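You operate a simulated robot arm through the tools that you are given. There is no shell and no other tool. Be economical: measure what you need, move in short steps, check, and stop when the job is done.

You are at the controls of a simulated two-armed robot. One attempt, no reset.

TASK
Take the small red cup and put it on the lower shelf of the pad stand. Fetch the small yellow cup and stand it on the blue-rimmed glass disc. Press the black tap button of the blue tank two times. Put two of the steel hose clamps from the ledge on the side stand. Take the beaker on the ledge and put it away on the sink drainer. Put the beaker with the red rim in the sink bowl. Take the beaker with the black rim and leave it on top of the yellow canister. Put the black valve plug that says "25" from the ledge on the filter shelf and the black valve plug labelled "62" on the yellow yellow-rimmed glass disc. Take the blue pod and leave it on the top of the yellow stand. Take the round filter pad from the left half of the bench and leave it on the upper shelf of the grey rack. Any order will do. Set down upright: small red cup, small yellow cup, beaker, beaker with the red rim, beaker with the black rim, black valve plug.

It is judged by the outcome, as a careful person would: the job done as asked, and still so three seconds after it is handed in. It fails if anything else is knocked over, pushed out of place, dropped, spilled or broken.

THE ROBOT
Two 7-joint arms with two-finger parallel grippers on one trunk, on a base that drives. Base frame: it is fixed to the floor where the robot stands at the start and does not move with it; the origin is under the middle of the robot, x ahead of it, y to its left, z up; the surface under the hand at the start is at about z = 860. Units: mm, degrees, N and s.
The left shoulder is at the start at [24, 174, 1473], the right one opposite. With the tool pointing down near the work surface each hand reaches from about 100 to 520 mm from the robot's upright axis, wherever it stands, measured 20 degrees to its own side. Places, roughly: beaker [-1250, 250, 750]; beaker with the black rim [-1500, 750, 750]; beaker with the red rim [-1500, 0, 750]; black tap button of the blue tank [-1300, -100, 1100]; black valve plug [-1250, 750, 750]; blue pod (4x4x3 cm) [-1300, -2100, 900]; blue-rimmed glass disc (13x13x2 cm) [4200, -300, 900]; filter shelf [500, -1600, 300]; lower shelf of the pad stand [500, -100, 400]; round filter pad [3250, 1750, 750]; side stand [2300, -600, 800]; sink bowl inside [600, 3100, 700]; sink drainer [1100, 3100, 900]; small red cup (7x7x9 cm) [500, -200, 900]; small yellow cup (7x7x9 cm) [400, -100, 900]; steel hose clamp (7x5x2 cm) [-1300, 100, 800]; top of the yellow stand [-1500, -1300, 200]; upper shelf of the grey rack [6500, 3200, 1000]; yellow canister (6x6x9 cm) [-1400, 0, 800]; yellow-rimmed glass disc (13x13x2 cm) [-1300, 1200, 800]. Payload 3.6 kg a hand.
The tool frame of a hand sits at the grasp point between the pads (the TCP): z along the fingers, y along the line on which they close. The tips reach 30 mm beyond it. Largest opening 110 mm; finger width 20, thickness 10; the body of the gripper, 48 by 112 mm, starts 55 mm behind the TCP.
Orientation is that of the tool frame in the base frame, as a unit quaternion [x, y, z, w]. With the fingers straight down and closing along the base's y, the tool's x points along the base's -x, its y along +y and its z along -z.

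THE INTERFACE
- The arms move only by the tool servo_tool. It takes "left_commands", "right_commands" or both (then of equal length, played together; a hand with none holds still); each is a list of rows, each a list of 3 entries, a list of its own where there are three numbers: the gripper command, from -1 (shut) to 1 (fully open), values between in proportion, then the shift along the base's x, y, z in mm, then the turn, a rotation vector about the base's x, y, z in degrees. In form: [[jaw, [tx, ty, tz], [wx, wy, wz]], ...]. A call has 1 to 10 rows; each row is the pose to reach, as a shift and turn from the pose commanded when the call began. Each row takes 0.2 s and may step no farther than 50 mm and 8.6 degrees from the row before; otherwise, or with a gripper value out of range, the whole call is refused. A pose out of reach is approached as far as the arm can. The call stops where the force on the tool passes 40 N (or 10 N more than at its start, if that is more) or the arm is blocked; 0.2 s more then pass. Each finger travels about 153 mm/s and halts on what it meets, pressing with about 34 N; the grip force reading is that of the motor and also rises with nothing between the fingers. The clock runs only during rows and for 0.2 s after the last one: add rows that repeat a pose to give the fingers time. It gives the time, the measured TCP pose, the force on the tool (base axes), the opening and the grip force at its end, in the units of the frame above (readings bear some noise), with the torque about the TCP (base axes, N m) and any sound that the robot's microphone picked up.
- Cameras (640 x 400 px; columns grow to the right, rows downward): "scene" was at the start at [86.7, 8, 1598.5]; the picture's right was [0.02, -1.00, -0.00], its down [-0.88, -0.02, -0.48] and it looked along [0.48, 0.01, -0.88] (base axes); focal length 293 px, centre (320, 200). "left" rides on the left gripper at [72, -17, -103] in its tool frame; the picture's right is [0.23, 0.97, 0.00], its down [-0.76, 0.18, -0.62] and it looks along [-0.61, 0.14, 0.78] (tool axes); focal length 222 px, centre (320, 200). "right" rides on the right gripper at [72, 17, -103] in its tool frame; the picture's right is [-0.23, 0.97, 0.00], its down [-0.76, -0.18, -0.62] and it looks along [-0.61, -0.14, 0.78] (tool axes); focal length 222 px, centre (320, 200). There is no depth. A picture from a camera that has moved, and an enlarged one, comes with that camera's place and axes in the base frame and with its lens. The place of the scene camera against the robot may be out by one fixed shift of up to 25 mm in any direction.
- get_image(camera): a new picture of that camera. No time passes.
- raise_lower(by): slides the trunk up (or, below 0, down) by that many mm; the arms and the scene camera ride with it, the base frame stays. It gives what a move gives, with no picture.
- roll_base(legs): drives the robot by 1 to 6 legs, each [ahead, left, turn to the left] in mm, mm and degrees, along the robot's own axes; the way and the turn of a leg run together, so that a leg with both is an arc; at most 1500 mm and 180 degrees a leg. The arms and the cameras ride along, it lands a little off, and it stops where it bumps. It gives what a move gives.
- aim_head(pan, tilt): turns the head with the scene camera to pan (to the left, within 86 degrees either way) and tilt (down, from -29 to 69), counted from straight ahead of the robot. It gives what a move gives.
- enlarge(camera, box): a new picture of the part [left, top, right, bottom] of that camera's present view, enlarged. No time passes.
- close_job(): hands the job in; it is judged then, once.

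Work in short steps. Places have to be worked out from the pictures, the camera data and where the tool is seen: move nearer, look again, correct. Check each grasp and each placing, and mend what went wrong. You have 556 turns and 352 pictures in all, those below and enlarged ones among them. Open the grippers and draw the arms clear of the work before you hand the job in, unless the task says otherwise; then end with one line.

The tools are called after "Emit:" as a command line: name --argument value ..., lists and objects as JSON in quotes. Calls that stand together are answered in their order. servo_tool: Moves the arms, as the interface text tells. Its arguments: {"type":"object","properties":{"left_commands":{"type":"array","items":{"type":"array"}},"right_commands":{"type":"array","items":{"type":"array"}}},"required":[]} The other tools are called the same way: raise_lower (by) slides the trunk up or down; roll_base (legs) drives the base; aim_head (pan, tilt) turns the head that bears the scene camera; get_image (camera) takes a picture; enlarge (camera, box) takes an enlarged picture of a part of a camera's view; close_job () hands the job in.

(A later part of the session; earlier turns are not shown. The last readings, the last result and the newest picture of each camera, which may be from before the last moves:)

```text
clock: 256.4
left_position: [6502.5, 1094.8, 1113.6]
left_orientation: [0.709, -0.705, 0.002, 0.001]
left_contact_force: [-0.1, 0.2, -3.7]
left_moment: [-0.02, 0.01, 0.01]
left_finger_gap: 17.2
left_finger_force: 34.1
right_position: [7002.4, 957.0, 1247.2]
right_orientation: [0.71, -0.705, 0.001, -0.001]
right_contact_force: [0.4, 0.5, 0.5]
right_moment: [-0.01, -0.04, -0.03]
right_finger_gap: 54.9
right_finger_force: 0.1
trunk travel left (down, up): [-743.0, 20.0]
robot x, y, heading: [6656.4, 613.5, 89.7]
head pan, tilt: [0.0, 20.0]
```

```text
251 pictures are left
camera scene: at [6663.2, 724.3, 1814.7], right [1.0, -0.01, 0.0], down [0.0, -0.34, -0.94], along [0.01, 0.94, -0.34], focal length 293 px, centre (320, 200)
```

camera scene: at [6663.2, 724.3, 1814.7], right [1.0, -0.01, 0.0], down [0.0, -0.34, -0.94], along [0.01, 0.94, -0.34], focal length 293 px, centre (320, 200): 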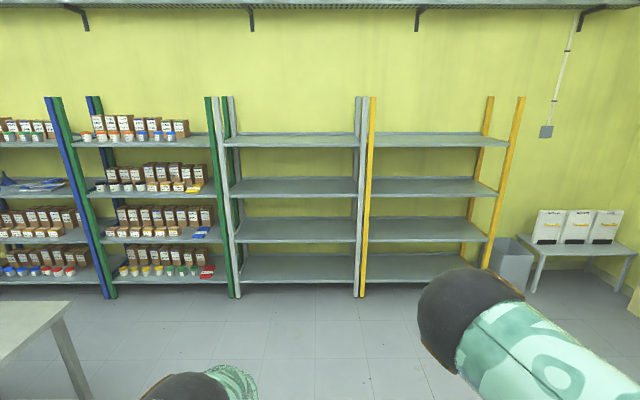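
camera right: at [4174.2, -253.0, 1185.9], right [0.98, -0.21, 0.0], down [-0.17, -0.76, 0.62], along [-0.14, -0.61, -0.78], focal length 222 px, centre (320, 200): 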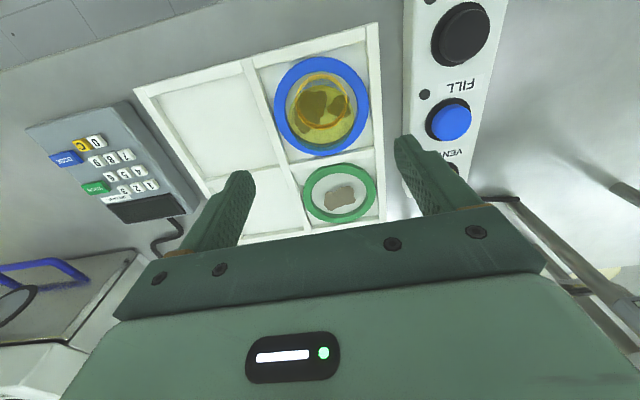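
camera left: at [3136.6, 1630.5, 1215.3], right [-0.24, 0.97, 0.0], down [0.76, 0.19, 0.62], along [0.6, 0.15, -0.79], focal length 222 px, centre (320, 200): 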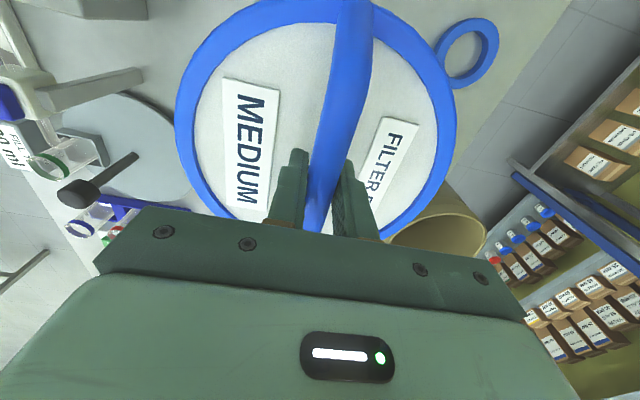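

The grey rack is the empty one with grey posts; shelves near z≈1440, 1017, 604, 169. The listed z≈1000 fits the second shelf ("upper"). I'll enter with a straight, level arm and vertical hand, so I raise the hand relative to the shoulder and extend it here first.

Emit:
servo_tool --left_commands '[[-1, [-2, 10, 30], [0, 0, 0]], [-1, [-4, 20, 60], [0, 0, 0]], [-1, [-6, 30, 90], [0, 0, 0]], [-1, [-8, 40, 120], [0, 0, 0]], [-1, [-10, 50, 150], [0, 0, 0]], [-1, [-12, 60, 180], [0, 0, 0]], [-1, [-14, 70, 210], [0, 0, 0]], [-1, [-16, 80, 235], [0, 0, 0]], [-1, [-18, 90, 260], [0, 0, 0]], [-1, [-20, 100, 280], [0, 0, 0]]]'

Emit:
raise_lower --by -280

Emit:
aim_head --pan 20 --tilt 45

Emit:
get_image --camera "scene"

```text
clock: 258.6
left_position: [6483.0, 1194.7, 1392.2]
left_orientation: [0.71, -0.704, 0.002, 0.001]
left_contact_force: [0.0, 0.0, -2.0]
left_moment: [-0.03, 0.02, -0.05]
left_finger_gap: 17.1
left_finger_force: 34.0
left hand out of reach, approached as far as the arm can: row 2, 3, 4, 5, 6, 7
right_position: [7002.0, 955.8, 1245.7]
right_orientation: [0.71, -0.705, 0.001, -0.001]
right_contact_force: [-0.1, 0.2, -1.0]
right_moment: [0.01, -0.01, -0.04]
right_finger_gap: 55.2
right_finger_force: 0.1
trunk travel left (down, up): [-743.0, 20.0]
robot x, y, heading: [6653.2, 613.8, 89.9]
head pan, tilt: [0.0, 20.0]
```

```text
clock: 261.4
left_position: [6481.0, 1196.0, 1113.4]
left_orientation: [0.709, -0.705, 0.004, 0.001]
left_contact_force: [0.7, 0.4, -3.3]
left_moment: [-0.07, 0.03, -0.01]
left_finger_gap: 17.2
left_finger_force: 34.0
right_position: [7002.6, 955.3, 966.3]
right_orientation: [0.709, -0.705, 0.002, -0.001]
right_contact_force: [-0.3, -0.1, -0.2]
right_moment: [0.01, -0.01, 0.02]
right_finger_gap: 55.1
right_finger_force: 0.0
trunk travel left (down, up): [-463.0, 300.0]
robot x, y, heading: [6655.7, 615.8, 89.4]
head pan, tilt: [0.0, 20.0]
```

```text
clock: 262.3
left_position: [6481.0, 1195.2, 1112.5]
left_orientation: [0.71, -0.704, 0.003, 0.001]
left_contact_force: [-0.9, -0.5, -2.4]
left_moment: [-0.02, -0.02, 0.01]
left_finger_gap: 17.4
left_finger_force: 34.1
right_position: [7002.5, 956.7, 965.2]
right_orientation: [0.709, -0.705, 0.001, -0.001]
right_contact_force: [0.4, -0.1, -0.3]
right_moment: [0.0, 0.02, -0.01]
right_finger_gap: 55.1
right_finger_force: 0.1
trunk travel left (down, up): [-463.0, 300.0]
robot x, y, heading: [6656.3, 614.3, 89.7]
head pan, tilt: [20.0, 45.0]
```

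```text
250 pictures are left
camera scene: at [6635.5, 727.0, 1495.5], right [0.94, 0.34, 0.0], down [0.24, -0.67, -0.71], along [-0.24, 0.67, -0.71], focal length 293 px, centre (320, 200)
```

scene: 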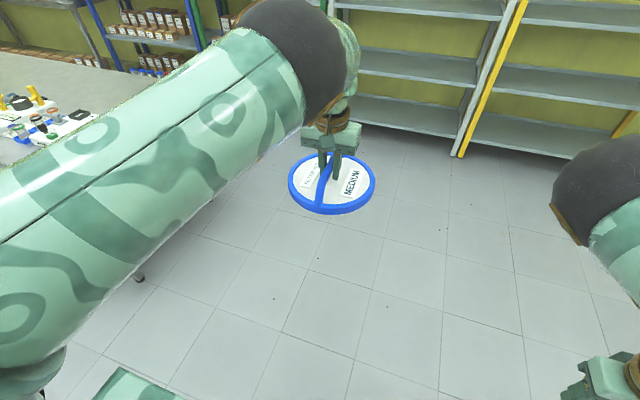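

Still elbow-forward; I extend the hand further ahead to straighten the arm.

Emit:
servo_tool --left_commands '[[-1, [-3, 20, 0], [0, 0, 0]], [-1, [-6, 40, 0], [0, 0, 0]], [-1, [-9, 60, 0], [0, 0, 0]], [-1, [-12, 80, 0], [0, 0, 0]], [-1, [-15, 100, 0], [0, 0, 0]], [-1, [-15, 120, 0], [0, 0, 0]], [-1, [-15, 140, 0], [0, 0, 0]], [-1, [-15, 140, 0], [0, 0, 0]]]'

Emit:
get_image --camera "scene"

```text
clock: 264.1
left_position: [6457.5, 1249.1, 1119.7]
left_orientation: [0.71, -0.705, 0.003, 0.002]
left_contact_force: [-0.6, 0.6, -2.1]
left_moment: [-0.04, -0.02, 0.0]
left_finger_gap: 17.2
left_finger_force: 34.0
left hand out of reach, approached as far as the arm can: row 3, 4, 5, 6, 7, 8
right_position: [7002.0, 956.6, 965.4]
right_orientation: [0.709, -0.705, 0.001, -0.001]
right_contact_force: [0.1, 0.8, 0.5]
right_moment: [0.0, 0.01, 0.0]
right_finger_gap: 54.9
right_finger_force: 0.1
trunk travel left (down, up): [-463.0, 300.0]
robot x, y, heading: [6656.6, 612.9, 89.7]
head pan, tilt: [20.0, 45.0]
```

```text
249 pictures are left
camera scene: at [6634.9, 727.1, 1495.5], right [0.94, 0.34, 0.0], down [0.24, -0.67, -0.71], along [-0.24, 0.67, -0.71], focal length 293 px, centre (320, 200)
```

scene: 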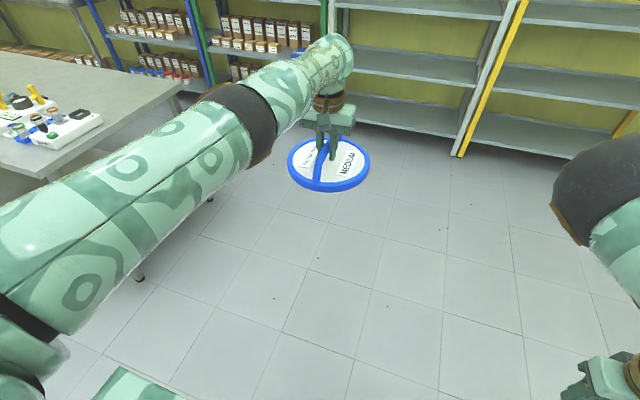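

Arm is straight now. I drive toward the rack and look at the shelf level.

Emit:
roll_base --legs '[[1330, 0, 0.3]]'

Emit:
aim_head --pan 15 --tilt 30

Emit:
get_image --camera "scene"

Emit:
get_image --camera "left"

```text
clock: 270.8
left_position: [6430.6, 2573.3, 1119.3]
left_orientation: [0.719, -0.695, 0.004, 0.002]
left_contact_force: [-0.6, 0.2, -2.1]
left_moment: [-0.06, -0.04, 0.0]
left_finger_gap: 17.0
left_finger_force: 34.2
right_position: [6985.0, 2295.3, 966.3]
right_orientation: [0.719, -0.695, 0.001, -0.001]
right_contact_force: [-0.2, 0.0, 0.5]
right_moment: [0.0, 0.0, -0.05]
right_finger_gap: 55.0
right_finger_force: 0.1
trunk travel left (down, up): [-463.0, 300.0]
robot x, y, heading: [6643.8, 1944.7, 91.2]
head pan, tilt: [20.0, 45.0]
```

```text
clock: 271.6
left_position: [6430.1, 2573.0, 1120.3]
left_orientation: [0.719, -0.695, 0.004, 0.001]
left_contact_force: [0.2, 0.0, -2.8]
left_moment: [-0.05, -0.02, 0.04]
left_finger_gap: 17.4
left_finger_force: 33.9
right_position: [6984.3, 2295.7, 965.1]
right_orientation: [0.718, -0.696, 0.001, -0.001]
right_contact_force: [-0.1, 0.0, -0.5]
right_moment: [0.0, 0.02, 0.0]
right_finger_gap: 55.2
right_finger_force: 0.0
trunk travel left (down, up): [-463.0, 300.0]
robot x, y, heading: [6646.8, 1947.1, 91.1]
head pan, tilt: [15.0, 30.0]
```

```text
248 pictures are left
camera scene: at [6628.2, 2067.7, 1518.0], right [0.96, 0.28, 0.0], down [0.14, -0.48, -0.87], along [-0.24, 0.83, -0.5], focal length 293 px, centre (320, 200)
```

scene: 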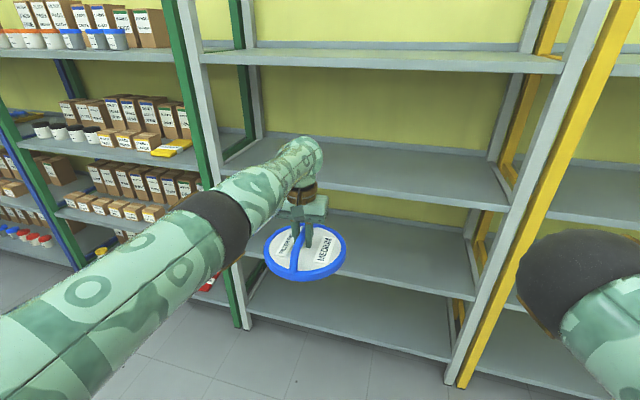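

```text
247 pictures are left
camera left: at [6450.4, 2502.7, 1221.8], right [-0.97, -0.26, 0.0], down [-0.21, 0.76, 0.62], along [-0.16, 0.6, -0.79], focal length 222 px, centre (320, 200)
```

left: 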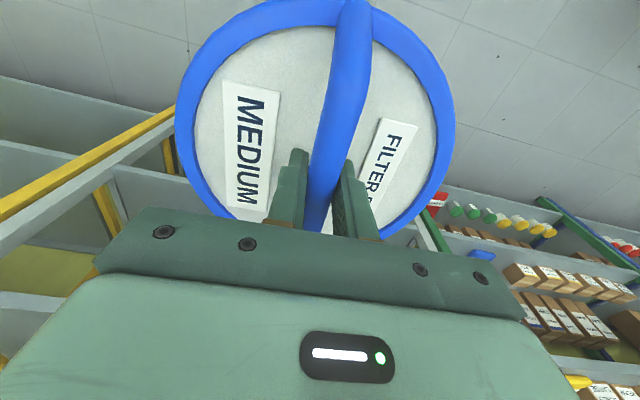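

Shelf edge confirmed at z≈1016, y≈3030. I lower 20 mm and drive in, checking midway.

Emit:
raise_lower --by -20

Emit:
roll_base --legs '[[400, 0, -1.1]]'

Emit:
get_image --camera "scene"

Emit:
get_image --camera "left"

```text
clock: 272.2
left_position: [6432.7, 2573.8, 1099.4]
left_orientation: [0.719, -0.695, 0.004, 0.0]
left_contact_force: [0.9, -0.1, -2.6]
left_moment: [-0.02, 0.0, 0.02]
left_finger_gap: 17.1
left_finger_force: 34.0
right_position: [6984.8, 2295.5, 945.2]
right_orientation: [0.719, -0.695, 0.001, -0.001]
right_contact_force: [-0.3, 0.2, -0.2]
right_moment: [0.01, -0.02, -0.03]
right_finger_gap: 55.2
right_finger_force: 0.0
trunk travel left (down, up): [-443.0, 320.0]
robot x, y, heading: [6648.1, 1944.4, 90.8]
head pan, tilt: [15.0, 30.0]
```

```text
clock: 274.8
left_position: [6440.3, 2980.4, 1099.8]
left_orientation: [0.712, -0.702, 0.003, 0.001]
left_contact_force: [-0.8, -11.4, -1.3]
left_moment: [-0.54, 0.13, 0.04]
left_finger_gap: 17.5
left_finger_force: 33.8
right_position: [6987.9, 2690.1, 946.8]
right_orientation: [0.711, -0.703, 0.001, -0.001]
right_contact_force: [0.2, 0.0, 0.8]
right_moment: [-0.04, -0.02, -0.03]
right_finger_gap: 55.1
right_finger_force: 0.1
trunk travel left (down, up): [-443.0, 320.0]
robot x, y, heading: [6643.9, 2345.4, 89.8]
head pan, tilt: [15.0, 30.0]
```

```text
246 pictures are left
camera scene: at [6626.8, 2473.8, 1498.1], right [0.97, 0.26, 0.0], down [0.13, -0.48, -0.87], along [-0.22, 0.84, -0.5], focal length 293 px, centre (320, 200)
```

scene: 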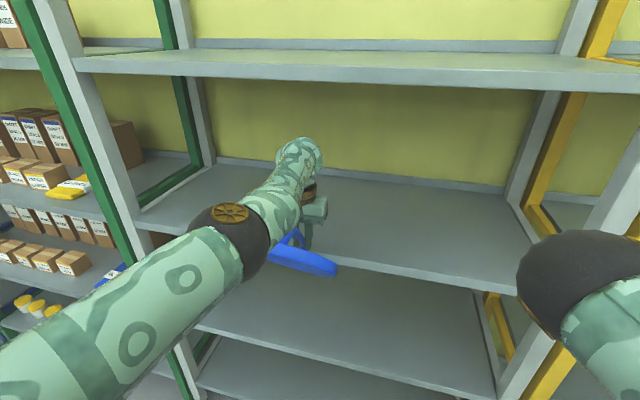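

```text
245 pictures are left
camera left: at [6458.2, 2908.7, 1202.6], right [-0.97, -0.24, 0.0], down [-0.19, 0.76, 0.62], along [-0.15, 0.6, -0.79], focal length 222 px, centre (320, 200)
```

left: 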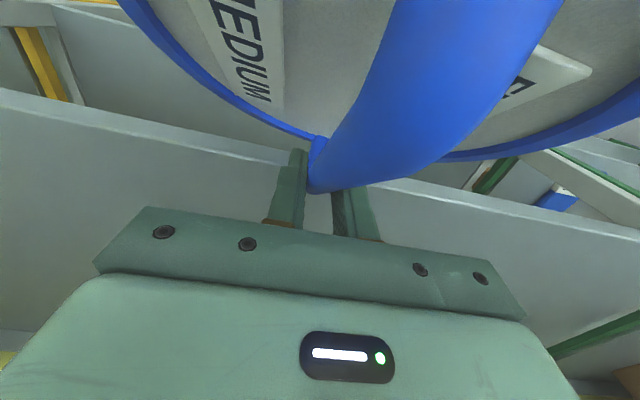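

The pad touched the shelf edge: triangulating both views, the shelf is at z≈1054 with front at y≈2957. I back off and check the pad's attitude.

Emit:
roll_base --legs '[[-170, 0, 0]]'

Emit:
get_image --camera "scene"

Emit:
get_image --camera "left"

```text
clock: 276.2
left_position: [6441.0, 2810.9, 1099.4]
left_orientation: [0.711, -0.703, 0.002, 0.002]
left_contact_force: [0.8, 0.0, -2.7]
left_moment: [0.16, 0.01, -0.02]
left_finger_gap: 17.6
left_finger_force: 33.8
right_position: [6988.2, 2521.1, 945.7]
right_orientation: [0.711, -0.704, 0.001, -0.001]
right_contact_force: [-0.5, -0.3, 0.1]
right_moment: [0.03, -0.02, 0.0]
right_finger_gap: 54.8
right_finger_force: 0.1
trunk travel left (down, up): [-443.0, 320.0]
robot x, y, heading: [6643.6, 2175.6, 89.9]
head pan, tilt: [15.0, 30.0]
```

```text
244 pictures are left
camera scene: at [6626.8, 2303.4, 1498.1], right [0.97, 0.26, 0.0], down [0.13, -0.48, -0.87], along [-0.22, 0.84, -0.5], focal length 293 px, centre (320, 200)
```

scene: 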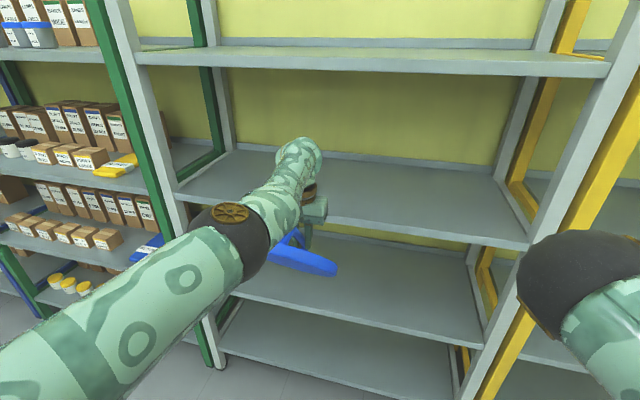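

```text
243 pictures are left
camera left: at [6458.6, 2738.4, 1202.3], right [-0.97, -0.24, 0.0], down [-0.19, 0.76, 0.62], along [-0.15, 0.6, -0.79], focal length 222 px, centre (320, 200)
```

left: 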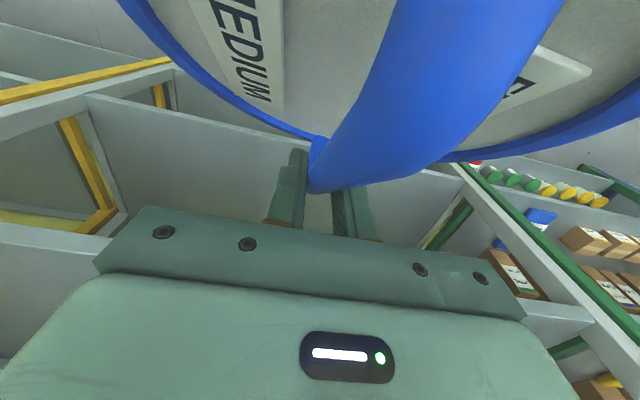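

The pad slid in the grip: now held at the handle's far end and tilted near-side-up by ~33°. Tilting the hand forward by about that angle levels the pad—and suits the shelf too. I do that, raising a bit.

Emit:
servo_tool --left_commands '[[-1, [0, -10, 10], [7, 0, 0]], [-1, [0, -20, 20], [14, 0, 0]], [-1, [0, -30, 30], [20, 0, 0]], [-1, [0, -30, 40], [26, 0, 0]], [-1, [0, -30, 50], [32, 0, 0]], [-1, [0, -30, 50], [32, 0, 0]]]'

Emit:
get_image --camera "scene"

Emit:
get_image --camera "left"

```text
clock: 277.6
left_position: [6440.3, 2780.8, 1148.9]
left_orientation: [0.684, -0.676, -0.191, -0.195]
left_contact_force: [-0.7, -0.1, -1.9]
left_moment: [0.11, 0.01, 0.0]
left_finger_gap: 17.4
left_finger_force: 34.3
right_position: [6988.9, 2521.0, 944.5]
right_orientation: [0.711, -0.704, 0.001, -0.001]
right_contact_force: [0.0, 0.0, -0.5]
right_moment: [0.04, -0.01, 0.02]
right_finger_gap: 54.9
right_finger_force: 0.1
trunk travel left (down, up): [-443.0, 320.0]
robot x, y, heading: [6641.9, 2177.2, 89.9]
head pan, tilt: [15.0, 30.0]
```

```text
242 pictures are left
camera scene: at [6626.9, 2305.1, 1497.9], right [0.97, 0.26, 0.0], down [0.13, -0.48, -0.87], along [-0.22, 0.84, -0.5], focal length 293 px, centre (320, 200)
```

scene: 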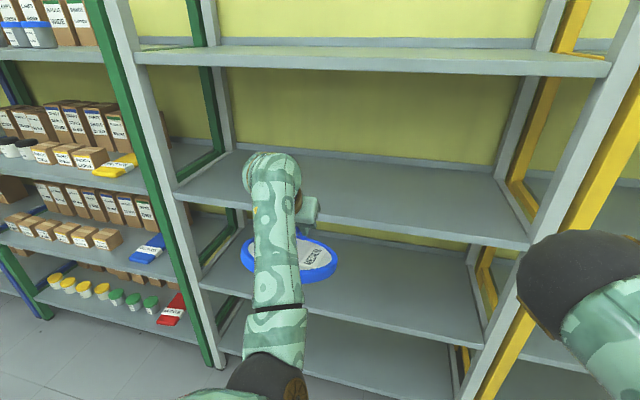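

```text
241 pictures are left
camera left: at [6458.6, 2665.1, 1197.9], right [-0.97, -0.2, -0.13], down [-0.19, 0.32, 0.93], along [-0.15, 0.93, -0.35], focal length 222 px, centre (320, 200)
```

left: 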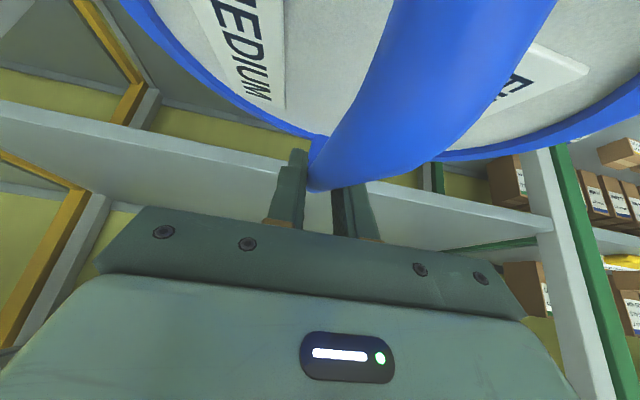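

Nearly level; by the ellipse ratio ~10° more is needed. I add 9° and rise a little, then zoom in.

Emit:
servo_tool --left_commands '[[-1, [0, 0, 6], [5, 0, 0]], [-1, [0, 0, 12], [9, 0, 0]], [-1, [0, 0, 12], [9, 0, 0]]]'

Emit:
enlarge --camera "scene" --box '[200, 120, 400, 300]'

```text
clock: 278.4
left_position: [6440.7, 2781.0, 1160.1]
left_orientation: [0.667, -0.659, -0.244, -0.248]
left_contact_force: [0.0, 0.3, -2.1]
left_moment: [0.07, 0.02, 0.02]
left_finger_gap: 17.6
left_finger_force: 33.9
right_position: [6988.7, 2521.4, 945.7]
right_orientation: [0.711, -0.703, 0.001, -0.001]
right_contact_force: [-0.4, -0.3, -0.6]
right_moment: [-0.01, -0.03, 0.03]
right_finger_gap: 55.2
right_finger_force: 0.1
trunk travel left (down, up): [-443.0, 320.0]
robot x, y, heading: [6643.1, 2176.7, 90.0]
head pan, tilt: [15.0, 30.0]
```

```text
2.22 times, centred on (300, 210) of scene
camera zoom: at [6626.8, 2304.9, 1497.9], right [0.97, 0.26, 0.0], down [0.13, -0.48, -0.87], along [-0.22, 0.84, -0.5], focal length 652 px, centre (364, 178)
```

zoom: 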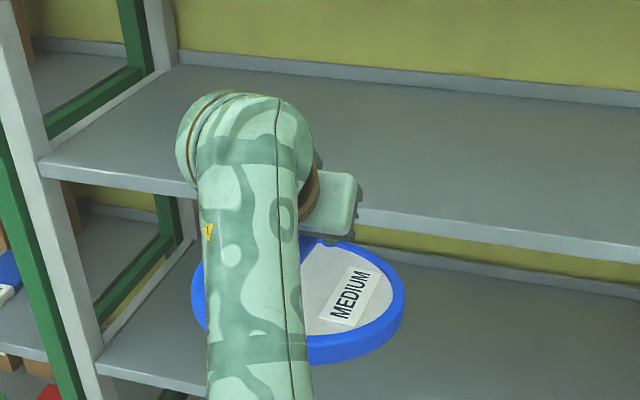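

I raise 20 mm with 4° more tilt, then drive in 170 mm and check the clearance to the shelf edge.

Emit:
servo_tool --left_commands '[[-1, [0, 0, 10], [4, 0, 0]], [-1, [0, 0, 20], [4, 0, 0]], [-1, [0, 0, 20], [4, 0, 0]]]'

Emit:
roll_base --legs '[[150, 0, 0]]'

Emit:
get_image --camera "scene"

Emit:
get_image --camera "left"

```text
clock: 279.2
left_position: [6440.7, 2781.0, 1181.4]
left_orientation: [0.658, -0.65, -0.266, -0.272]
left_contact_force: [0.1, -0.4, -1.0]
left_moment: [0.06, -0.03, 0.02]
left_finger_gap: 17.4
left_finger_force: 34.0
right_position: [6988.5, 2522.4, 945.8]
right_orientation: [0.711, -0.703, 0.001, -0.002]
right_contact_force: [-1.2, 0.3, -0.2]
right_moment: [-0.01, -0.01, 0.01]
right_finger_gap: 55.1
right_finger_force: 0.1
trunk travel left (down, up): [-443.0, 320.0]
robot x, y, heading: [6643.8, 2174.2, 89.9]
head pan, tilt: [15.0, 30.0]
```

```text
clock: 280.6
left_position: [6441.9, 2933.5, 1179.1]
left_orientation: [0.658, -0.651, -0.265, -0.272]
left_contact_force: [0.2, -0.6, -2.8]
left_moment: [0.06, -0.03, 0.02]
left_finger_gap: 17.4
left_finger_force: 33.9
right_position: [6989.0, 2674.0, 945.8]
right_orientation: [0.711, -0.704, 0.002, -0.001]
right_contact_force: [-0.9, -0.6, 0.3]
right_moment: [-0.02, -0.03, -0.04]
right_finger_gap: 55.0
right_finger_force: 0.1
trunk travel left (down, up): [-443.0, 320.0]
robot x, y, heading: [6641.8, 2329.2, 89.7]
head pan, tilt: [15.0, 30.0]
```

```text
239 pictures are left
camera scene: at [6627.2, 2458.0, 1497.8], right [0.97, 0.26, 0.0], down [0.13, -0.48, -0.87], along [-0.22, 0.84, -0.5], focal length 293 px, centre (320, 200)
```

scene: 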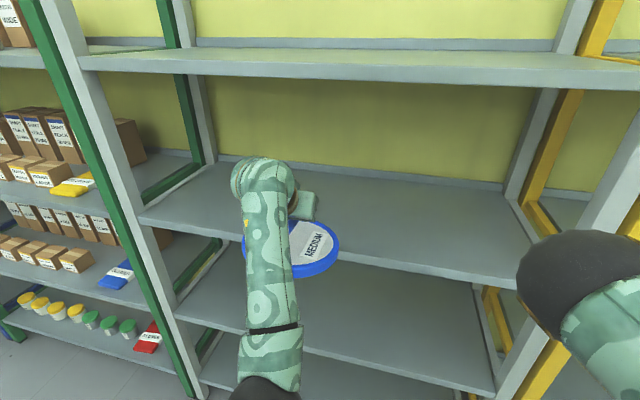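

```text
238 pictures are left
camera left: at [6459.1, 2809.7, 1202.0], right [-0.97, -0.17, -0.17], down [-0.19, 0.1, 0.98], along [-0.15, 0.98, -0.13], focal length 222 px, centre (320, 200)
```

left: 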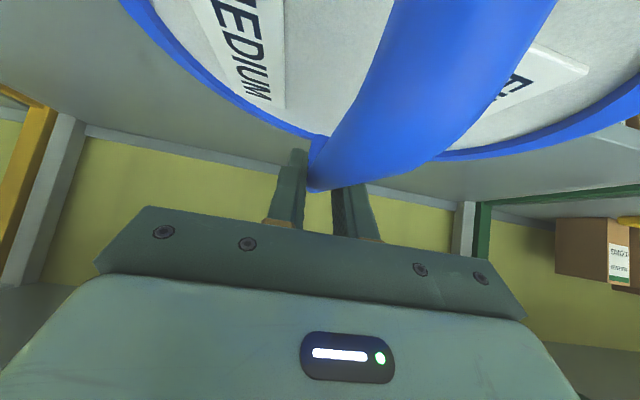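

Clear so far. I continue in 120 mm, then 100 mm.

Emit:
roll_base --legs '[[120, 0, 0]]'

Emit:
get_image --camera "scene"

```text
clock: 281.9
left_position: [6441.9, 3052.5, 1180.0]
left_orientation: [0.658, -0.65, -0.266, -0.271]
left_contact_force: [0.4, -0.3, -1.7]
left_moment: [0.09, -0.04, -0.02]
left_finger_gap: 17.4
left_finger_force: 34.6
right_position: [6987.8, 2793.3, 944.8]
right_orientation: [0.711, -0.703, 0.002, -0.001]
right_contact_force: [-0.2, 1.0, 0.1]
right_moment: [-0.03, 0.01, 0.02]
right_finger_gap: 54.9
right_finger_force: 0.0
trunk travel left (down, up): [-443.0, 320.0]
robot x, y, heading: [6646.8, 2447.2, 90.2]
head pan, tilt: [15.0, 30.0]
```

```text
237 pictures are left
camera scene: at [6627.4, 2577.2, 1497.9], right [0.97, 0.26, 0.0], down [0.13, -0.48, -0.87], along [-0.22, 0.84, -0.5], focal length 293 px, centre (320, 200)
```

scene: 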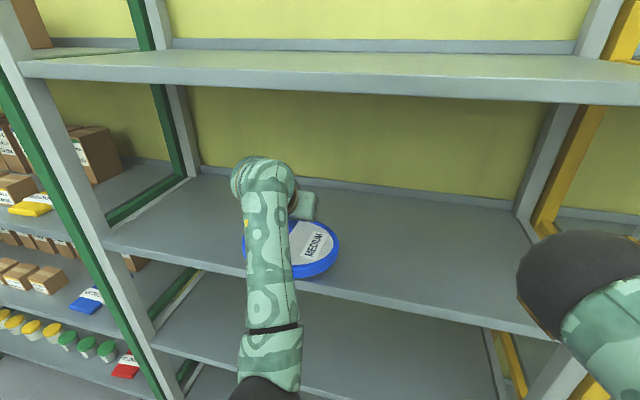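

Emit:
roll_base --legs '[[100, 0, 0]]'

Emit:
raise_lower --by -15

Emit:
get_image --camera "scene"

Emit:
get_image --camera "left"

```text
clock: 283.0
left_position: [6441.9, 3154.3, 1179.9]
left_orientation: [0.658, -0.65, -0.266, -0.272]
left_contact_force: [-0.1, 0.3, -1.9]
left_moment: [0.05, 0.0, -0.01]
left_finger_gap: 17.6
left_finger_force: 33.8
right_position: [6990.2, 2894.0, 944.6]
right_orientation: [0.711, -0.703, 0.003, -0.001]
right_contact_force: [0.2, 0.2, 0.2]
right_moment: [-0.03, -0.03, -0.01]
right_finger_gap: 55.0
right_finger_force: 0.0
trunk travel left (down, up): [-443.0, 320.0]
robot x, y, heading: [6647.1, 2550.0, 90.0]
head pan, tilt: [15.0, 30.0]
```

```text
clock: 283.6
left_position: [6441.8, 3153.0, 1165.1]
left_orientation: [0.658, -0.65, -0.266, -0.271]
left_contact_force: [-0.7, -0.2, -2.2]
left_moment: [0.06, 0.0, -0.03]
left_finger_gap: 17.3
left_finger_force: 33.8
right_position: [6989.1, 2892.6, 930.6]
right_orientation: [0.711, -0.703, 0.0, -0.001]
right_contact_force: [-0.5, 0.8, -0.1]
right_moment: [-0.01, 0.0, 0.0]
right_finger_gap: 54.8
right_finger_force: 0.1
trunk travel left (down, up): [-428.0, 335.0]
robot x, y, heading: [6644.3, 2546.7, 90.0]
head pan, tilt: [15.0, 30.0]
```

```text
236 pictures are left
camera scene: at [6627.6, 2680.2, 1482.8], right [0.97, 0.26, 0.0], down [0.13, -0.48, -0.87], along [-0.22, 0.84, -0.5], focal length 293 px, centre (320, 200)
```

scene: 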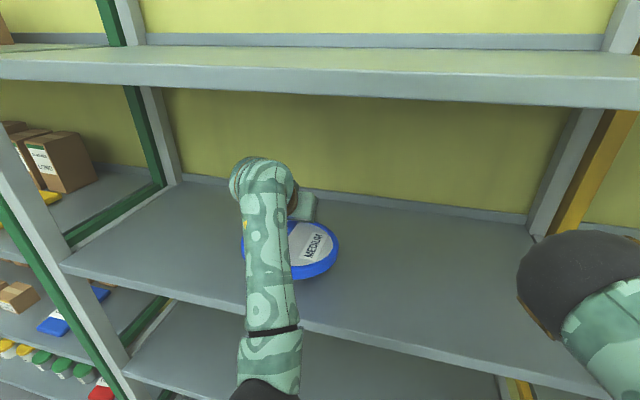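

```text
235 pictures are left
camera left: at [6459.4, 3028.7, 1187.5], right [-0.97, -0.17, -0.17], down [-0.19, 0.1, 0.98], along [-0.15, 0.98, -0.13], focal length 222 px, centre (320, 200)
```

left: 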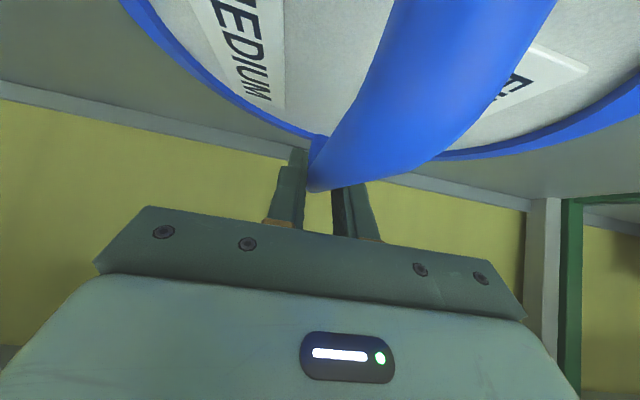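

Well over the shelf. I lower in steps watching force.

Emit:
raise_lower --by -15

Emit:
raise_lower --by -10

Emit:
raise_lower --by -8

Emit:
get_image --camera "scene"

```text
clock: 284.3
left_position: [6441.5, 3153.4, 1150.8]
left_orientation: [0.658, -0.65, -0.267, -0.271]
left_contact_force: [0.1, -0.8, -3.3]
left_moment: [0.06, -0.04, -0.01]
left_finger_gap: 17.5
left_finger_force: 34.0
right_position: [6989.8, 2892.7, 916.3]
right_orientation: [0.711, -0.703, 0.0, -0.002]
right_contact_force: [0.1, -0.8, -0.2]
right_moment: [0.01, -0.03, 0.02]
right_finger_gap: 54.9
right_finger_force: 0.1
trunk travel left (down, up): [-413.0, 350.0]
robot x, y, heading: [6643.7, 2551.3, 89.9]
head pan, tilt: [15.0, 30.0]
```

```text
clock: 284.8
left_position: [6441.4, 3153.2, 1141.1]
left_orientation: [0.657, -0.65, -0.267, -0.272]
left_contact_force: [0.8, -0.4, -3.0]
left_moment: [0.06, -0.03, 0.0]
left_finger_gap: 17.3
left_finger_force: 34.5
right_position: [6989.4, 2893.3, 905.5]
right_orientation: [0.711, -0.703, 0.001, -0.001]
right_contact_force: [0.3, 0.8, -0.2]
right_moment: [0.04, -0.01, 0.0]
right_finger_gap: 54.8
right_finger_force: 0.1
trunk travel left (down, up): [-403.0, 360.0]
robot x, y, heading: [6648.2, 2549.2, 89.9]
head pan, tilt: [15.0, 30.0]
```

```text
clock: 285.4
left_position: [6442.9, 3152.7, 1132.7]
left_orientation: [0.657, -0.651, -0.266, -0.272]
left_contact_force: [0.8, -0.4, -1.2]
left_moment: [0.09, -0.04, 0.02]
left_finger_gap: 17.3
left_finger_force: 34.0
right_position: [6988.8, 2891.7, 897.2]
right_orientation: [0.71, -0.704, 0.001, -0.002]
right_contact_force: [0.2, -0.8, 0.6]
right_moment: [0.04, 0.0, -0.02]
right_finger_gap: 55.2
right_finger_force: 0.0
trunk travel left (down, up): [-395.0, 368.0]
robot x, y, heading: [6643.4, 2549.8, 89.8]
head pan, tilt: [15.0, 30.0]
```

```text
234 pictures are left
camera scene: at [6627.7, 2688.3, 1449.6], right [0.97, 0.26, 0.0], down [0.13, -0.48, -0.87], along [-0.22, 0.84, -0.5], focal length 293 px, centre (320, 200)
```

scene: 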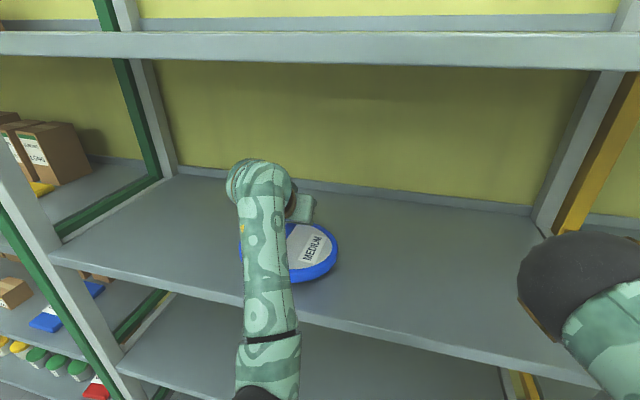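

Emit:
raise_lower --by -10

Emit:
raise_lower --by -10

Emit:
raise_lower --by -8

```text
clock: 286.0
left_position: [6442.0, 3152.4, 1122.9]
left_orientation: [0.657, -0.65, -0.267, -0.272]
left_contact_force: [-0.1, 0.0, -1.8]
left_moment: [0.12, -0.02, 0.0]
left_finger_gap: 17.3
left_finger_force: 33.7
right_position: [6988.3, 2892.0, 887.8]
right_orientation: [0.711, -0.703, 0.002, -0.001]
right_contact_force: [-0.4, -0.1, -0.7]
right_moment: [-0.04, -0.03, 0.0]
right_finger_gap: 54.8
right_finger_force: 0.0
trunk travel left (down, up): [-385.0, 378.0]
robot x, y, heading: [6642.1, 2546.9, 90.0]
head pan, tilt: [15.0, 30.0]
```

```text
clock: 286.6
left_position: [6441.0, 3153.5, 1114.2]
left_orientation: [0.658, -0.649, -0.267, -0.273]
left_contact_force: [-2.7, 0.5, 10.6]
left_moment: [1.03, 0.03, 0.16]
left_finger_gap: 17.6
left_finger_force: 33.8
right_position: [6988.9, 2892.3, 877.7]
right_orientation: [0.712, -0.702, 0.001, -0.002]
right_contact_force: [0.0, 0.2, 0.4]
right_moment: [0.0, 0.01, -0.01]
right_finger_gap: 55.1
right_finger_force: 0.1
trunk travel left (down, up): [-375.0, 388.0]
robot x, y, heading: [6647.3, 2548.5, 89.7]
head pan, tilt: [15.0, 30.0]
```

```text
clock: 287.1
left_position: [6440.6, 3151.2, 1107.5]
left_orientation: [0.657, -0.649, -0.268, -0.273]
left_contact_force: [-1.4, -3.0, 20.5]
left_moment: [0.75, 0.02, 0.04]
left_finger_gap: 17.5
left_finger_force: 33.9
right_position: [6990.0, 2890.4, 870.1]
right_orientation: [0.711, -0.703, 0.001, -0.002]
right_contact_force: [1.0, 0.5, -0.1]
right_moment: [0.0, -0.03, -0.01]
right_finger_gap: 55.0
right_finger_force: 0.0
trunk travel left (down, up): [-367.0, 396.0]
robot x, y, heading: [6644.1, 2549.8, 89.9]
head pan, tilt: [15.0, 30.0]
```

In contact and levelling (20 N). I look before releasing.

Emit:
enlarge --camera "scene" --box '[200, 150, 400, 330]'

Emit:
get_image --camera "left"

```text
2.22 times, centred on (300, 240) of scene
camera zoom: at [6628.2, 2693.8, 1421.8], right [0.97, 0.26, 0.0], down [0.13, -0.48, -0.87], along [-0.22, 0.84, -0.5], focal length 652 px, centre (364, 111)
```

zoom: 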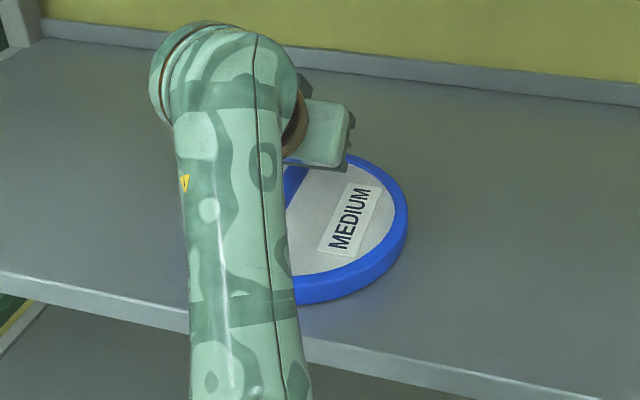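

```text
232 pictures are left
camera left: at [6460.1, 3026.3, 1128.7], right [-0.97, -0.17, -0.17], down [-0.19, 0.1, 0.98], along [-0.15, 0.98, -0.13], focal length 222 px, centre (320, 200)
```

left: 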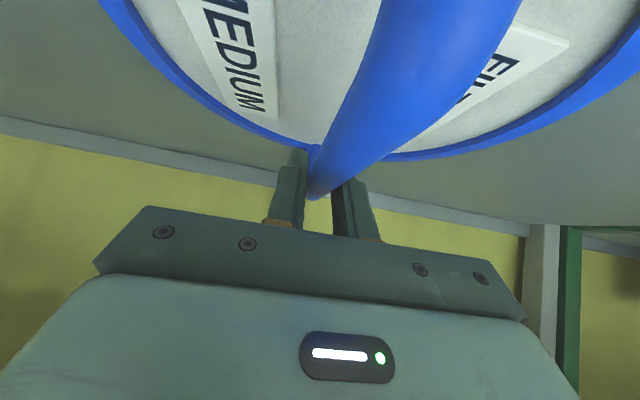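

The reaction moment shows the far rim touched first and is levelling. I press 5 mm more.

Emit:
raise_lower --by -5

Emit:
raise_lower --by -5

```text
clock: 287.7
left_position: [6441.5, 3151.6, 1101.7]
left_orientation: [0.657, -0.65, -0.268, -0.273]
left_contact_force: [-2.3, -0.9, 25.6]
left_moment: [0.55, 0.01, 0.07]
left_finger_gap: 17.7
left_finger_force: 34.1
right_position: [6988.2, 2890.5, 864.4]
right_orientation: [0.71, -0.704, 0.001, -0.002]
right_contact_force: [0.3, -0.3, 1.1]
right_moment: [-0.03, -0.01, 0.04]
right_finger_gap: 55.0
right_finger_force: 0.0
trunk travel left (down, up): [-362.0, 401.0]
robot x, y, heading: [6643.4, 2546.4, 89.9]
head pan, tilt: [15.0, 30.0]
```

```text
clock: 288.2
left_position: [6440.9, 3151.3, 1097.4]
left_orientation: [0.658, -0.65, -0.268, -0.271]
left_contact_force: [-1.6, -1.9, 25.4]
left_moment: [0.28, 0.03, 0.06]
left_finger_gap: 17.4
left_finger_force: 34.3
right_position: [6989.6, 2890.1, 860.2]
right_orientation: [0.711, -0.704, 0.001, -0.002]
right_contact_force: [-0.1, 0.0, 0.0]
right_moment: [0.03, 0.03, -0.01]
right_finger_gap: 55.1
right_finger_force: 0.0
trunk travel left (down, up): [-357.0, 406.0]
robot x, y, heading: [6643.1, 2548.2, 89.9]
head pan, tilt: [15.0, 30.0]
```

Emit:
raise_lower --by -4

Emit:
get_image --camera "left"

Emit:
enlarge --camera "scene" --box '[200, 150, 400, 330]'

```text
clock: 288.8
left_position: [6442.9, 3149.5, 1092.9]
left_orientation: [0.658, -0.65, -0.267, -0.272]
left_contact_force: [-0.9, -0.8, 26.2]
left_moment: [0.14, 0.2, 0.06]
left_finger_gap: 17.5
left_finger_force: 34.3
right_position: [6989.8, 2889.7, 855.9]
right_orientation: [0.711, -0.703, 0.0, -0.001]
right_contact_force: [0.2, 0.3, 0.5]
right_moment: [0.02, -0.02, 0.02]
right_finger_gap: 54.9
right_finger_force: 0.0
trunk travel left (down, up): [-353.0, 410.0]
robot x, y, heading: [6640.1, 2549.6, 89.9]
head pan, tilt: [15.0, 30.0]
```

```text
231 pictures are left
camera left: at [6460.0, 3026.1, 1113.8], right [-0.97, -0.17, -0.17], down [-0.19, 0.1, 0.98], along [-0.15, 0.98, -0.13], focal length 222 px, centre (320, 200)
```

left: 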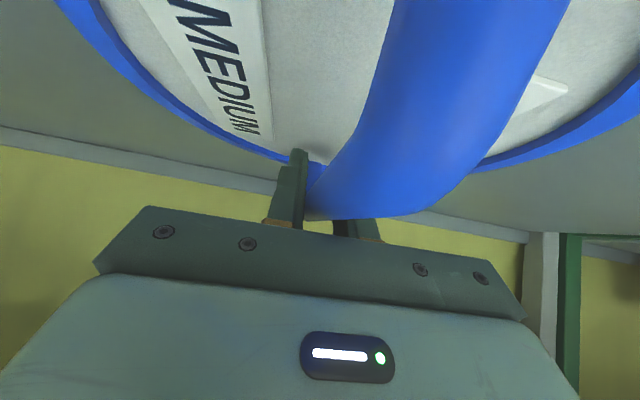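

```text
2.22 times, centred on (300, 240) of scene
camera zoom: at [6628.5, 2698.4, 1407.4], right [0.97, 0.26, 0.0], down [0.13, -0.48, -0.87], along [-0.22, 0.84, -0.5], focal length 652 px, centre (364, 111)
```

zoom: 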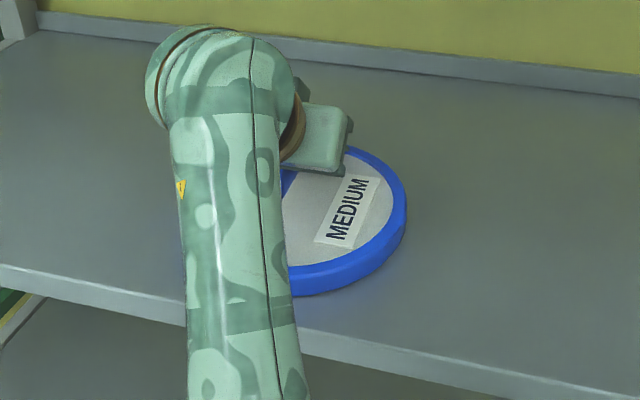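

Pad is nearly flat. I open the left gripper and lift off.

Emit:
servo_tool --left_commands '[[-0.5, [0, 0, 0], [0, 0, 0]], [0, [0, 0, 0], [0, 0, 0]], [0.3, [0, 0, 0], [0, 0, 0]], [0.3, [0, 0, 0], [0, 0, 0]]]'

Emit:
raise_lower --by 70

Emit:
get_image --camera "left"

Emit:
get_image --camera "scene"

```text
clock: 289.8
left_position: [6442.6, 3152.4, 1092.8]
left_orientation: [0.658, -0.65, -0.268, -0.271]
left_contact_force: [5.0, 0.6, 21.5]
left_moment: [0.33, 0.67, -0.18]
left_finger_gap: 68.8
left_finger_force: 0.0
right_position: [6990.0, 2890.6, 856.7]
right_orientation: [0.711, -0.703, 0.0, -0.001]
right_contact_force: [-0.1, 0.5, -0.4]
right_moment: [-0.03, -0.02, -0.03]
right_finger_gap: 55.0
right_finger_force: 0.1
trunk travel left (down, up): [-353.0, 410.0]
robot x, y, heading: [6643.8, 2547.7, 89.7]
head pan, tilt: [15.0, 30.0]
```

```text
clock: 290.8
left_position: [6440.8, 3153.0, 1160.2]
left_orientation: [0.658, -0.65, -0.266, -0.271]
left_contact_force: [0.5, -0.1, -0.4]
left_moment: [-0.03, -0.01, -0.01]
left_finger_gap: 71.7
left_finger_force: 0.1
right_position: [6990.0, 2892.8, 924.4]
right_orientation: [0.711, -0.703, 0.002, -0.001]
right_contact_force: [0.4, 0.4, 0.6]
right_moment: [0.0, -0.02, 0.01]
right_finger_gap: 55.1
right_finger_force: 0.0
trunk travel left (down, up): [-423.0, 340.0]
robot x, y, heading: [6639.1, 2544.0, 89.9]
head pan, tilt: [15.0, 30.0]
```

```text
229 pictures are left
camera left: at [6459.6, 3028.8, 1181.9], right [-0.97, -0.17, -0.17], down [-0.19, 0.1, 0.98], along [-0.15, 0.98, -0.13], focal length 222 px, centre (320, 200)
```

left: 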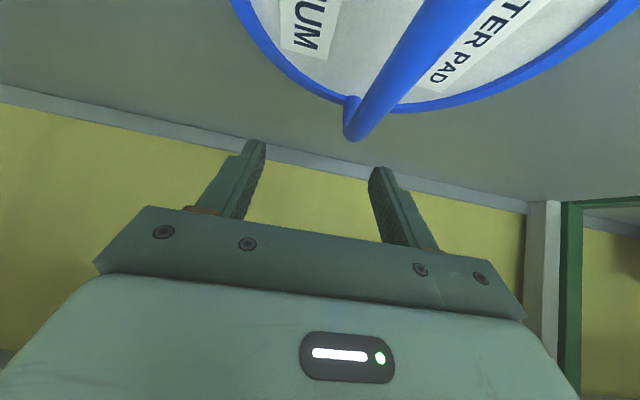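

```text
228 pictures are left
camera scene: at [6628.0, 2681.5, 1477.7], right [0.97, 0.26, 0.0], down [0.13, -0.48, -0.87], along [-0.22, 0.84, -0.5], focal length 293 px, centre (320, 200)
```

scene: 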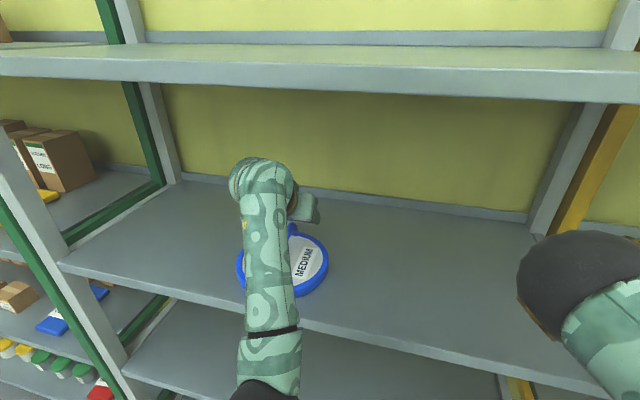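

Released. I back out and inspect.

Emit:
roll_base --legs '[[-500, 0, 0]]'

Emit:
enlarge --camera "scene" --box '[180, 80, 460, 260]'

```text
clock: 293.8
left_position: [6440.9, 2649.8, 1160.4]
left_orientation: [0.657, -0.65, -0.266, -0.272]
left_contact_force: [-0.4, -0.3, 0.7]
left_moment: [0.02, 0.01, 0.0]
left_finger_gap: 71.5
left_finger_force: 0.0
right_position: [6987.7, 2386.6, 925.7]
right_orientation: [0.71, -0.704, 0.001, -0.002]
right_contact_force: [0.1, 0.0, 0.7]
right_moment: [0.05, -0.03, 0.0]
right_finger_gap: 55.1
right_finger_force: 0.1
trunk travel left (down, up): [-423.0, 340.0]
robot x, y, heading: [6640.1, 2045.8, 89.8]
head pan, tilt: [15.0, 30.0]
```

```text
2.22 times, centred on (320, 170) of scene
camera zoom: at [6626.6, 2176.5, 1477.9], right [0.97, 0.26, 0.0], down [0.13, -0.48, -0.87], along [-0.22, 0.84, -0.5], focal length 652 px, centre (320, 267)
```

zoom: 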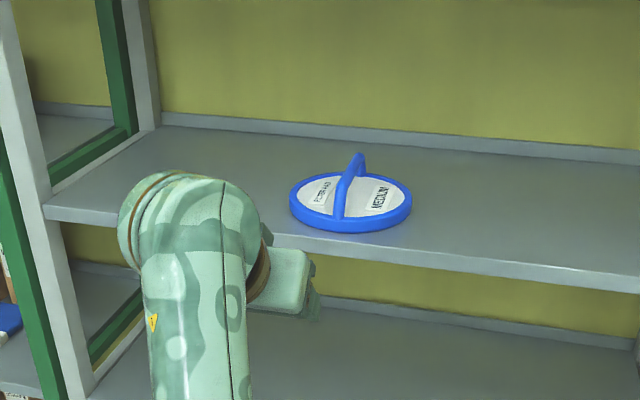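

The pad lies flat on the upper shelf. Now back to the aisle; I raise the trunk and reset the left arm on the way.

Emit:
roll_base --legs '[[-1350, 0, 0], [0, 0, 90]]'

Emit:
raise_lower --by 164

Emit:
servo_tool --left_commands '[[0, [-20, 5, -10], [0, 2, 0]], [0, [-40, 10, -25], [0, 5, 0]], [0, [-60, 15, -40], [0, 8, 0]], [0, [-80, 15, -60], [0, 8, 0]], [0, [-100, 15, -80], [0, 8, 0]], [0, [-120, 15, -100], [0, 8, 0]], [0, [-135, 15, -120], [0, 8, 0]], [0, [-135, 15, -140], [0, 8, 0]]]'

```text
clock: 304.4
left_position: [6033.3, 492.3, 1162.3]
left_orientation: [0.925, 0.008, -0.38, -0.003]
left_contact_force: [-0.2, -0.3, 0.1]
left_moment: [-0.02, -0.01, 0.02]
left_finger_gap: 71.5
left_finger_force: 0.1
right_position: [6291.6, 1039.9, 925.1]
right_orientation: [1.0, 0.007, 0.0, -0.001]
right_contact_force: [0.0, -0.1, 0.2]
right_moment: [0.0, 0.0, 0.01]
right_finger_gap: 54.9
right_finger_force: 0.0
trunk travel left (down, up): [-423.0, 340.0]
robot x, y, heading: [6638.9, 696.9, -179.9]
head pan, tilt: [15.0, 30.0]
```

```text
clock: 306.2
left_position: [6033.1, 493.1, 1325.0]
left_orientation: [0.925, 0.008, -0.38, -0.003]
left_contact_force: [0.4, 0.4, -0.7]
left_moment: [-0.02, 0.0, 0.06]
left_finger_gap: 71.6
left_finger_force: 0.0
right_position: [6290.9, 1041.2, 1089.4]
right_orientation: [1.0, 0.008, 0.0, -0.001]
right_contact_force: [1.2, -0.5, 0.0]
right_moment: [-0.01, 0.05, 0.02]
right_finger_gap: 55.0
right_finger_force: 0.0
trunk travel left (down, up): [-587.0, 176.0]
robot x, y, heading: [6634.6, 698.0, -179.5]
head pan, tilt: [15.0, 30.0]
```

```text
clock: 308.0
left_position: [5898.2, 506.5, 1186.5]
left_orientation: [0.896, 0.008, -0.444, -0.003]
left_contact_force: [0.4, -0.8, 0.6]
left_moment: [0.01, 0.02, 0.01]
left_finger_gap: 55.0
left_finger_force: 0.1
right_position: [6291.3, 1041.7, 1089.1]
right_orientation: [1.0, 0.008, 0.0, -0.002]
right_contact_force: [-0.7, -0.2, -0.4]
right_moment: [-0.01, 0.01, -0.03]
right_finger_gap: 55.0
right_finger_force: 0.0
trunk travel left (down, up): [-587.0, 176.0]
robot x, y, heading: [6638.5, 699.8, -179.8]
head pan, tilt: [15.0, 30.0]
```

Now pull back as before (forward is -x here, left is -y).

Emit:
servo_tool --left_commands '[[0, [20, -10, 20], [0, 0, 0]], [0, [40, -25, 40], [0, 0, 0]], [0, [70, -40, 50], [0, 0, 0]], [0, [100, -55, 50], [0, 0, 0]], [0, [135, -72, 50], [0, 0, 0]], [0, [170, -90, 50], [0, 0, 0]], [0, [205, -105, 50], [0, 0, 0]], [0, [240, -120, 50], [0, 0, 0]], [0, [270, -135, 50], [0, 0, 0]], [0, [300, -150, 50], [0, 0, 0]]]'

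Emit:
servo_tool --left_commands '[[0.7, [0, 0, -15], [0, -7, 0]], [0.7, [10, 0, -30], [0, -14, 0]], [0.7, [20, 0, -50], [0, -21, 0]], [0.7, [30, 0, -70], [0, -28, 0]], [0.7, [45, 0, -90], [0, -35, 0]], [0.7, [60, 0, -110], [0, -42, 0]], [0.7, [75, 0, -135], [0, -49, 0]], [0.7, [90, 0, -155], [0, -53, 0]], [0.7, [90, 0, -155], [0, -53, 0]]]'

Emit:
get_image --camera "scene"

```text
clock: 310.2
left_position: [6199.4, 358.5, 1235.4]
left_orientation: [0.897, 0.007, -0.442, -0.005]
left_contact_force: [0.9, -0.1, -0.4]
left_moment: [-0.01, 0.03, -0.03]
left_finger_gap: 54.8
left_finger_force: 0.0
right_position: [6291.1, 1041.2, 1089.2]
right_orientation: [1.0, 0.008, 0.001, -0.002]
right_contact_force: [0.4, -0.9, -0.4]
right_moment: [-0.01, 0.0, 0.0]
right_finger_gap: 55.0
right_finger_force: 0.1
trunk travel left (down, up): [-587.0, 176.0]
robot x, y, heading: [6636.9, 695.8, -179.8]
head pan, tilt: [15.0, 30.0]
```

```text
clock: 312.2
left_position: [6294.1, 290.6, 1097.9]
left_orientation: [0.997, 0.031, 0.002, 0.068]
left_contact_force: [-0.6, -0.1, 0.4]
left_moment: [0.0, 0.02, -0.02]
left_finger_gap: 93.5
left_finger_force: 0.0
right_position: [6290.9, 1041.9, 1089.6]
right_orientation: [1.0, 0.008, 0.0, -0.002]
right_contact_force: [0.1, 0.1, -0.3]
right_moment: [0.01, 0.0, -0.02]
right_finger_gap: 54.8
right_finger_force: 0.1
trunk travel left (down, up): [-587.0, 176.0]
robot x, y, heading: [6635.2, 699.9, -179.6]
head pan, tilt: [15.0, 30.0]
stopped in row 9 (left hand): the arm was blocked; the commanded pose is now the measured one
```

```text
226 pictures are left
camera scene: at [6541.9, 680.7, 1642.7], right [-0.26, 0.97, 0.0], down [0.48, 0.13, -0.87], along [-0.84, -0.23, -0.5], focal length 293 px, centre (320, 200)
```

scene: 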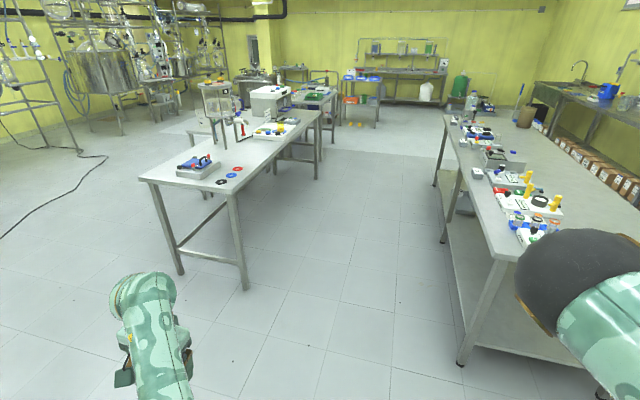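

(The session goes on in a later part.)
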